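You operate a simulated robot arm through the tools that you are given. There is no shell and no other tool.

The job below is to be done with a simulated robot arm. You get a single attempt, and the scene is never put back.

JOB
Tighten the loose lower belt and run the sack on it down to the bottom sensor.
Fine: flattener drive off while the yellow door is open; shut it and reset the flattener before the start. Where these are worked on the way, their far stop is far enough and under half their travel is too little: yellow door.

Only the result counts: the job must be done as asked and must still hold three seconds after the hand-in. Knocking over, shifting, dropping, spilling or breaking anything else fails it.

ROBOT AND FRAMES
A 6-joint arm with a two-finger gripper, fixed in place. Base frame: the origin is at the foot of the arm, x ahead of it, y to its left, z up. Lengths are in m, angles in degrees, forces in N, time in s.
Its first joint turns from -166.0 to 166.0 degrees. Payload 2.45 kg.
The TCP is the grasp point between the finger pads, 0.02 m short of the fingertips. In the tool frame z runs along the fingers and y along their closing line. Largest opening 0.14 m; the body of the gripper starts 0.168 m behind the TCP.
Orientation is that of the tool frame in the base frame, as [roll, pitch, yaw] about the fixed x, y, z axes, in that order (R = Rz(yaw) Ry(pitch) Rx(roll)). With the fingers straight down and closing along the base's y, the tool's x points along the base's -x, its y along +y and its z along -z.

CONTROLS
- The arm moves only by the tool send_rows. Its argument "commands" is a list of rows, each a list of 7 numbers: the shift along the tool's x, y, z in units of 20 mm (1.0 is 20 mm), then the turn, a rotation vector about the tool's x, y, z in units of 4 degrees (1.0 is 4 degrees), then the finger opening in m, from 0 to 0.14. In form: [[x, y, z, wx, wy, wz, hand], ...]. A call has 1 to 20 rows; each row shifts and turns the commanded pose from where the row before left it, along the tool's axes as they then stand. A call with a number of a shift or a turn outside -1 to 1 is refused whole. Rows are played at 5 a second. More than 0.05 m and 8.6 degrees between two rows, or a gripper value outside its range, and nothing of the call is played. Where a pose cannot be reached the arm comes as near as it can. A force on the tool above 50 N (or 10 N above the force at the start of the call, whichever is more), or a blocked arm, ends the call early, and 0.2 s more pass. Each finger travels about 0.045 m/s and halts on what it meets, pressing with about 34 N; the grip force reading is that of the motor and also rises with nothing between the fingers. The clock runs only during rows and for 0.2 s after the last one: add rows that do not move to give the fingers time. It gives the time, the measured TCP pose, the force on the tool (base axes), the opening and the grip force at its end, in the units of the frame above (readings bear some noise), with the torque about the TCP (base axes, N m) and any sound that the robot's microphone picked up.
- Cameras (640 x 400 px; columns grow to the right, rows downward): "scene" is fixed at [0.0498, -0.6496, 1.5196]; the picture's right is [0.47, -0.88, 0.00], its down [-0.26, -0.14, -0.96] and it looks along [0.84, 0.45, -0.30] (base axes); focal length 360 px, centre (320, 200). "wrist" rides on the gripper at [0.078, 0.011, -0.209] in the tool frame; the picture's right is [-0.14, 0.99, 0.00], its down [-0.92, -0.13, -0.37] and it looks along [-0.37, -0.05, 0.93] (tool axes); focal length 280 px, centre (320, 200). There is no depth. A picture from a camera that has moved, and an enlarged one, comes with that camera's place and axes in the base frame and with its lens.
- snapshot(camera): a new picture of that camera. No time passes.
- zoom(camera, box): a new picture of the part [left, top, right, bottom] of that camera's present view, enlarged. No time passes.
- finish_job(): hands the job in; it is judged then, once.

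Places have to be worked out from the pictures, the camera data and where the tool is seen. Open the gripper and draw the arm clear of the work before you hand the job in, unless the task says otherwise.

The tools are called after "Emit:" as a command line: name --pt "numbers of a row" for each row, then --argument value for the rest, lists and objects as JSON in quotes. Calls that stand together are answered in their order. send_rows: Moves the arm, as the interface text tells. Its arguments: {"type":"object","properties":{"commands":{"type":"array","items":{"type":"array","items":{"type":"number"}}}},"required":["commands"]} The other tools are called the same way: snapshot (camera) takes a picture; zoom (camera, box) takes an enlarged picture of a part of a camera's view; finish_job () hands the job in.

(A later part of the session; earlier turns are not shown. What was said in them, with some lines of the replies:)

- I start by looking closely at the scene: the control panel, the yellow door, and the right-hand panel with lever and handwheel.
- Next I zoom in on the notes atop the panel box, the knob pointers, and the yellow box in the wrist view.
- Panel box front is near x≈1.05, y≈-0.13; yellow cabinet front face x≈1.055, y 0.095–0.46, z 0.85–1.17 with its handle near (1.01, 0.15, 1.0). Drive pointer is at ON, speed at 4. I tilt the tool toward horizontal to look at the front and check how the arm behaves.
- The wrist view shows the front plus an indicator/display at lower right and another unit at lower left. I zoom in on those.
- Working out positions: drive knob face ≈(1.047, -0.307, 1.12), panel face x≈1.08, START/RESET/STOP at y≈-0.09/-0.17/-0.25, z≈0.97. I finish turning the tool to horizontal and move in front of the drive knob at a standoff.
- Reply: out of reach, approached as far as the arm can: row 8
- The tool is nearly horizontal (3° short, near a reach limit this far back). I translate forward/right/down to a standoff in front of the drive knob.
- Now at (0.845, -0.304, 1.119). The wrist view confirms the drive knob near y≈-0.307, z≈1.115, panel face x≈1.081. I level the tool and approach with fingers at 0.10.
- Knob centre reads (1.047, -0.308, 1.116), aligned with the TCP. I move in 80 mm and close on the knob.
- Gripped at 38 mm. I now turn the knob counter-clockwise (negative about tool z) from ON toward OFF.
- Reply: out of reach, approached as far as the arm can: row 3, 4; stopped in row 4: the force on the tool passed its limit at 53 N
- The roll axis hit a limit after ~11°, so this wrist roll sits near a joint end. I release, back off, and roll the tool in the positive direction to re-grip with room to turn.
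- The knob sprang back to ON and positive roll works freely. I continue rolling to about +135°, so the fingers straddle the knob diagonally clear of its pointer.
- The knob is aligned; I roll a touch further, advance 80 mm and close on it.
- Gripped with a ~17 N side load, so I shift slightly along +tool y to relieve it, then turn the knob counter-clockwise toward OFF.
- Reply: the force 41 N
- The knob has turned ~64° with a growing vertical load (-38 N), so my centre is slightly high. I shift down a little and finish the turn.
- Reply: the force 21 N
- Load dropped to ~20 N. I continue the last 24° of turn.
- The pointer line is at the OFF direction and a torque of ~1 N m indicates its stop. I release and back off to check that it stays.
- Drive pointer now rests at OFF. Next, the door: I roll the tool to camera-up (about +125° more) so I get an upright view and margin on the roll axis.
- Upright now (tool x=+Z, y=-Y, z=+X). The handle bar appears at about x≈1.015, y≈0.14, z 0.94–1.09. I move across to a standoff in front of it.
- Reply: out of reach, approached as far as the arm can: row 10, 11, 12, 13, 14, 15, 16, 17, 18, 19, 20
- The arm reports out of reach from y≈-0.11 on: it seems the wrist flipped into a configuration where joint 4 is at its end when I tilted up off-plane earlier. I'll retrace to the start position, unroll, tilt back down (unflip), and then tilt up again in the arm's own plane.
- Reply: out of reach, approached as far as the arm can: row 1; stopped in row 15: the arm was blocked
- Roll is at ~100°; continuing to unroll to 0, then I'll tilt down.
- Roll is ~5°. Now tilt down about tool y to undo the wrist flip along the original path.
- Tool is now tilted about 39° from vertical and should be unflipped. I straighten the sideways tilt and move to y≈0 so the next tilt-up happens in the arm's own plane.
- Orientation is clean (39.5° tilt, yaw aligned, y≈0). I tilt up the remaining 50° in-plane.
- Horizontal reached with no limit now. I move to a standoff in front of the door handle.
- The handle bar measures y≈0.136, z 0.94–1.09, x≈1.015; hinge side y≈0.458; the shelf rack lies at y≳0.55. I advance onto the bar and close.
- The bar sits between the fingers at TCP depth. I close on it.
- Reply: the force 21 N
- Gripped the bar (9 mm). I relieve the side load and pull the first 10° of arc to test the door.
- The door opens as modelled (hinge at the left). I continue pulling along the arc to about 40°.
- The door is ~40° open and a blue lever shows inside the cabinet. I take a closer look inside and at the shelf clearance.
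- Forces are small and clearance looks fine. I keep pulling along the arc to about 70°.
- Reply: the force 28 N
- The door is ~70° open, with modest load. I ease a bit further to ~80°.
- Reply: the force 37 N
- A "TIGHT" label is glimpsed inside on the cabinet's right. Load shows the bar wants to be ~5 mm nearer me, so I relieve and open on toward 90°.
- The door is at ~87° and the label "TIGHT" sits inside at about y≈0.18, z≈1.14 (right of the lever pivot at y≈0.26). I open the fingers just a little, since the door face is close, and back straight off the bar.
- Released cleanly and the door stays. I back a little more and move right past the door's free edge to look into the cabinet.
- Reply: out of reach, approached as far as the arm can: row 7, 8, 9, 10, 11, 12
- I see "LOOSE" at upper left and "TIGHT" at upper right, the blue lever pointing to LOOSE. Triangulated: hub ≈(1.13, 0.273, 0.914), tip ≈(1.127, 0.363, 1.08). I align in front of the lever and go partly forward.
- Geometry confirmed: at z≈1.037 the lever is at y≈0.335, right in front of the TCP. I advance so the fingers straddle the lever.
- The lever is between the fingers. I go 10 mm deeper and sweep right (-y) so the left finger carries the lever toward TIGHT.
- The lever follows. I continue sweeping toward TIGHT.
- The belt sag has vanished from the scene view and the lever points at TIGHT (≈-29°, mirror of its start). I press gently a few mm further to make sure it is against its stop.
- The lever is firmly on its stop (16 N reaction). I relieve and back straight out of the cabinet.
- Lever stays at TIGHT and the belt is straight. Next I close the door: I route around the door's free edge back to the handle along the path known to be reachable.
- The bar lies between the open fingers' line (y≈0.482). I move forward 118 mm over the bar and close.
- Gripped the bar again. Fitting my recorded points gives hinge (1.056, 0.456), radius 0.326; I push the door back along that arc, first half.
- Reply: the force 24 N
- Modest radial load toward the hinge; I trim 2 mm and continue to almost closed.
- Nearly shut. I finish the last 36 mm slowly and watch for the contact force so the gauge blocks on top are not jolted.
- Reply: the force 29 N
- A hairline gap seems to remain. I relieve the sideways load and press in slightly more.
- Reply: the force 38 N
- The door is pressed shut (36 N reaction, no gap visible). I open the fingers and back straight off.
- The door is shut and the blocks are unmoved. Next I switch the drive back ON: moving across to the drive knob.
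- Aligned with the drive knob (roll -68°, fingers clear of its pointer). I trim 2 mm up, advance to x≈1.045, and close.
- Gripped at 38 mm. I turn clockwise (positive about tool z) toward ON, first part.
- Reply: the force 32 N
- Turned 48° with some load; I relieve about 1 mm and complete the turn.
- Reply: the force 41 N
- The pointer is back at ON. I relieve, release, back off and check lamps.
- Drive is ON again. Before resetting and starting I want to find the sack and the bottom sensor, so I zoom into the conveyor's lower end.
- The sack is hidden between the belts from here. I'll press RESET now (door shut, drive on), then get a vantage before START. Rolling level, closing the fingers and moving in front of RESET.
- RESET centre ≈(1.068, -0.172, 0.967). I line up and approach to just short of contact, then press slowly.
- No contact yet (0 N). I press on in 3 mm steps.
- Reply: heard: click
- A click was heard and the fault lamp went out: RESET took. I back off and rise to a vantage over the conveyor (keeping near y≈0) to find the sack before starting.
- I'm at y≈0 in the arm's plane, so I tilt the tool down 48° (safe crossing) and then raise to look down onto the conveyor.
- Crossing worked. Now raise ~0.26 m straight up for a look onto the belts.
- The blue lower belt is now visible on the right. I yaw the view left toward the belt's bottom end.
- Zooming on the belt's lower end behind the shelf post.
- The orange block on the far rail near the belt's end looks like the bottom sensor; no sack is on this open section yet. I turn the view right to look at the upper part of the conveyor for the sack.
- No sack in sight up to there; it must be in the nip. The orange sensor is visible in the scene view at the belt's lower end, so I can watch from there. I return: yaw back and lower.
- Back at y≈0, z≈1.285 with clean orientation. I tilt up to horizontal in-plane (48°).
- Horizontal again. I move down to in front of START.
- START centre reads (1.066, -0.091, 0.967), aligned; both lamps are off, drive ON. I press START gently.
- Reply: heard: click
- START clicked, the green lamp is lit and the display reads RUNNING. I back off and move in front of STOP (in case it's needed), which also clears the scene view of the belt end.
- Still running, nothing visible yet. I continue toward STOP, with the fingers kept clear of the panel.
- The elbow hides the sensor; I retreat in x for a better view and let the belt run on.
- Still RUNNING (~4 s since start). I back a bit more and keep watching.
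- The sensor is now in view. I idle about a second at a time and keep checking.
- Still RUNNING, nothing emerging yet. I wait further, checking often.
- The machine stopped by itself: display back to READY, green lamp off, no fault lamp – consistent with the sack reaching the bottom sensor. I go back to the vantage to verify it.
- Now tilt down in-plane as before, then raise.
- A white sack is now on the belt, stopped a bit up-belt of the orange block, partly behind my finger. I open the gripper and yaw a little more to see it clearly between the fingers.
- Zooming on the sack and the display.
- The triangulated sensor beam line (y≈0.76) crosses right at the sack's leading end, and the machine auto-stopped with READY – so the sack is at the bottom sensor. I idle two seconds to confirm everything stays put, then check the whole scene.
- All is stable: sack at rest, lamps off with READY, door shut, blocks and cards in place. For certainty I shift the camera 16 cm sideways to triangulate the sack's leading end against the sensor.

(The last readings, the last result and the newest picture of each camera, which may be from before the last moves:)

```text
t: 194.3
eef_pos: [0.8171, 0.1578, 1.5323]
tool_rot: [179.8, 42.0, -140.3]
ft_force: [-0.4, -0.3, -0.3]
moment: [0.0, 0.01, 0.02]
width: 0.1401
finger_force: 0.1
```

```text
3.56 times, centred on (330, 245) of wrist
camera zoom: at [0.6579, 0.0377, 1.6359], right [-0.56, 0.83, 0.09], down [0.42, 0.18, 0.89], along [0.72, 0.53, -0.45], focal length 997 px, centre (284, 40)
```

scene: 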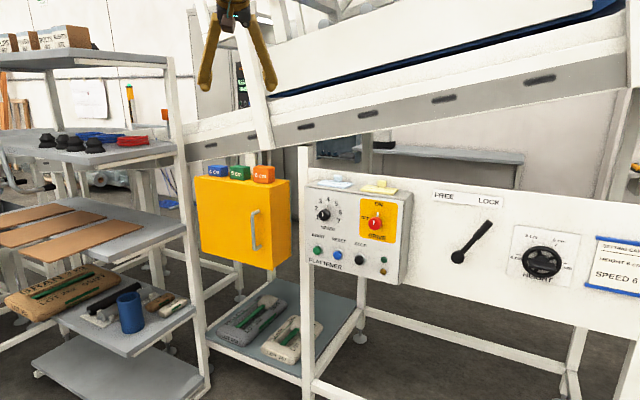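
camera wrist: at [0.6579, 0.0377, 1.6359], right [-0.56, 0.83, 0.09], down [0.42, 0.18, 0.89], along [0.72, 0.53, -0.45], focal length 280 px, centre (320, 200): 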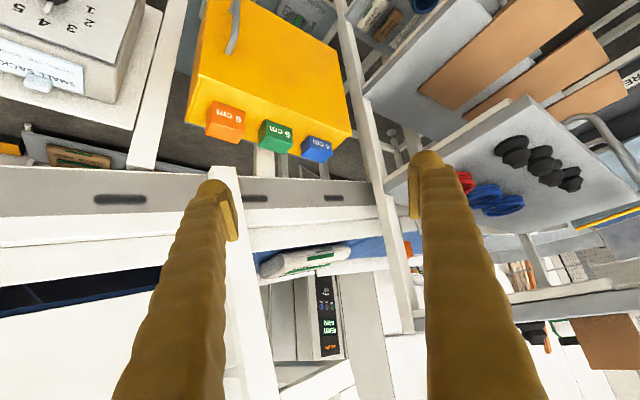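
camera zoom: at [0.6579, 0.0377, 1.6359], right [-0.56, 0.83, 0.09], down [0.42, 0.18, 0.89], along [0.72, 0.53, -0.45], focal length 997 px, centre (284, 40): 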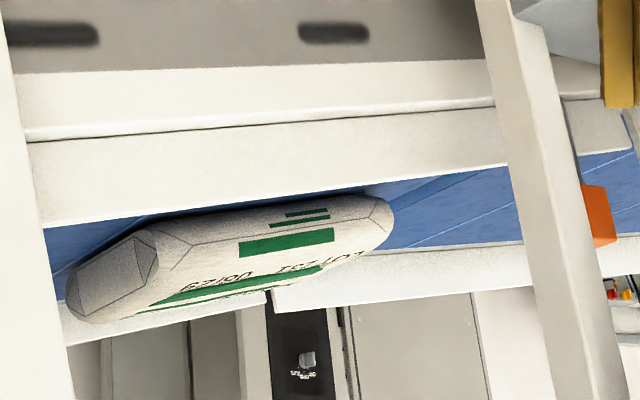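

The two views put the sack's leading end at (1.48, 0.776, 1.33), right on the sensor's line at y≈0.76, and the machine stopped itself there. The belt is tight, the door is shut, the flattener shows READY with no fault lamp, the gripper is open and the arm is clear. I hand the job in.

Emit:
finish_job

```text
The job is handed in.
```

The lower belt is tight and the sack has run down to the bottom sensor. I handed the job in, and no verdict has come back yet.

1. **Drive off:** I turned the flattener drive to OFF before touching the yellow door.
2. **Door and belt:** I opened the door to about 87° and moved the blue lever inside from LOOSE to TIGHT, up against its stop. The sag in the belt disappeared.
3. **Door shut:** I pressed the door closed. No gap showed, and the three gauge blocks on top did not move.
4. **Reset and start:** I turned the drive back to ON and pressed RESET, and the fault lamp went out. START then clicked, the green lamp lit and the display read RUNNING.
5. **Run to the sensor:** About 6–8 seconds after START the machine stopped by itself and went back to READY. From two camera views, the front of the sack is about 1 cm past the sensor's line across the belt. It was still in the same place when I checked again a few seconds later.

I left the speed at 4 and the height as it was. The setting card shows speed 6 and height 6 cm, but the job did not ask to change either. At hand-in the gripper was open and the arm was clear of the work.
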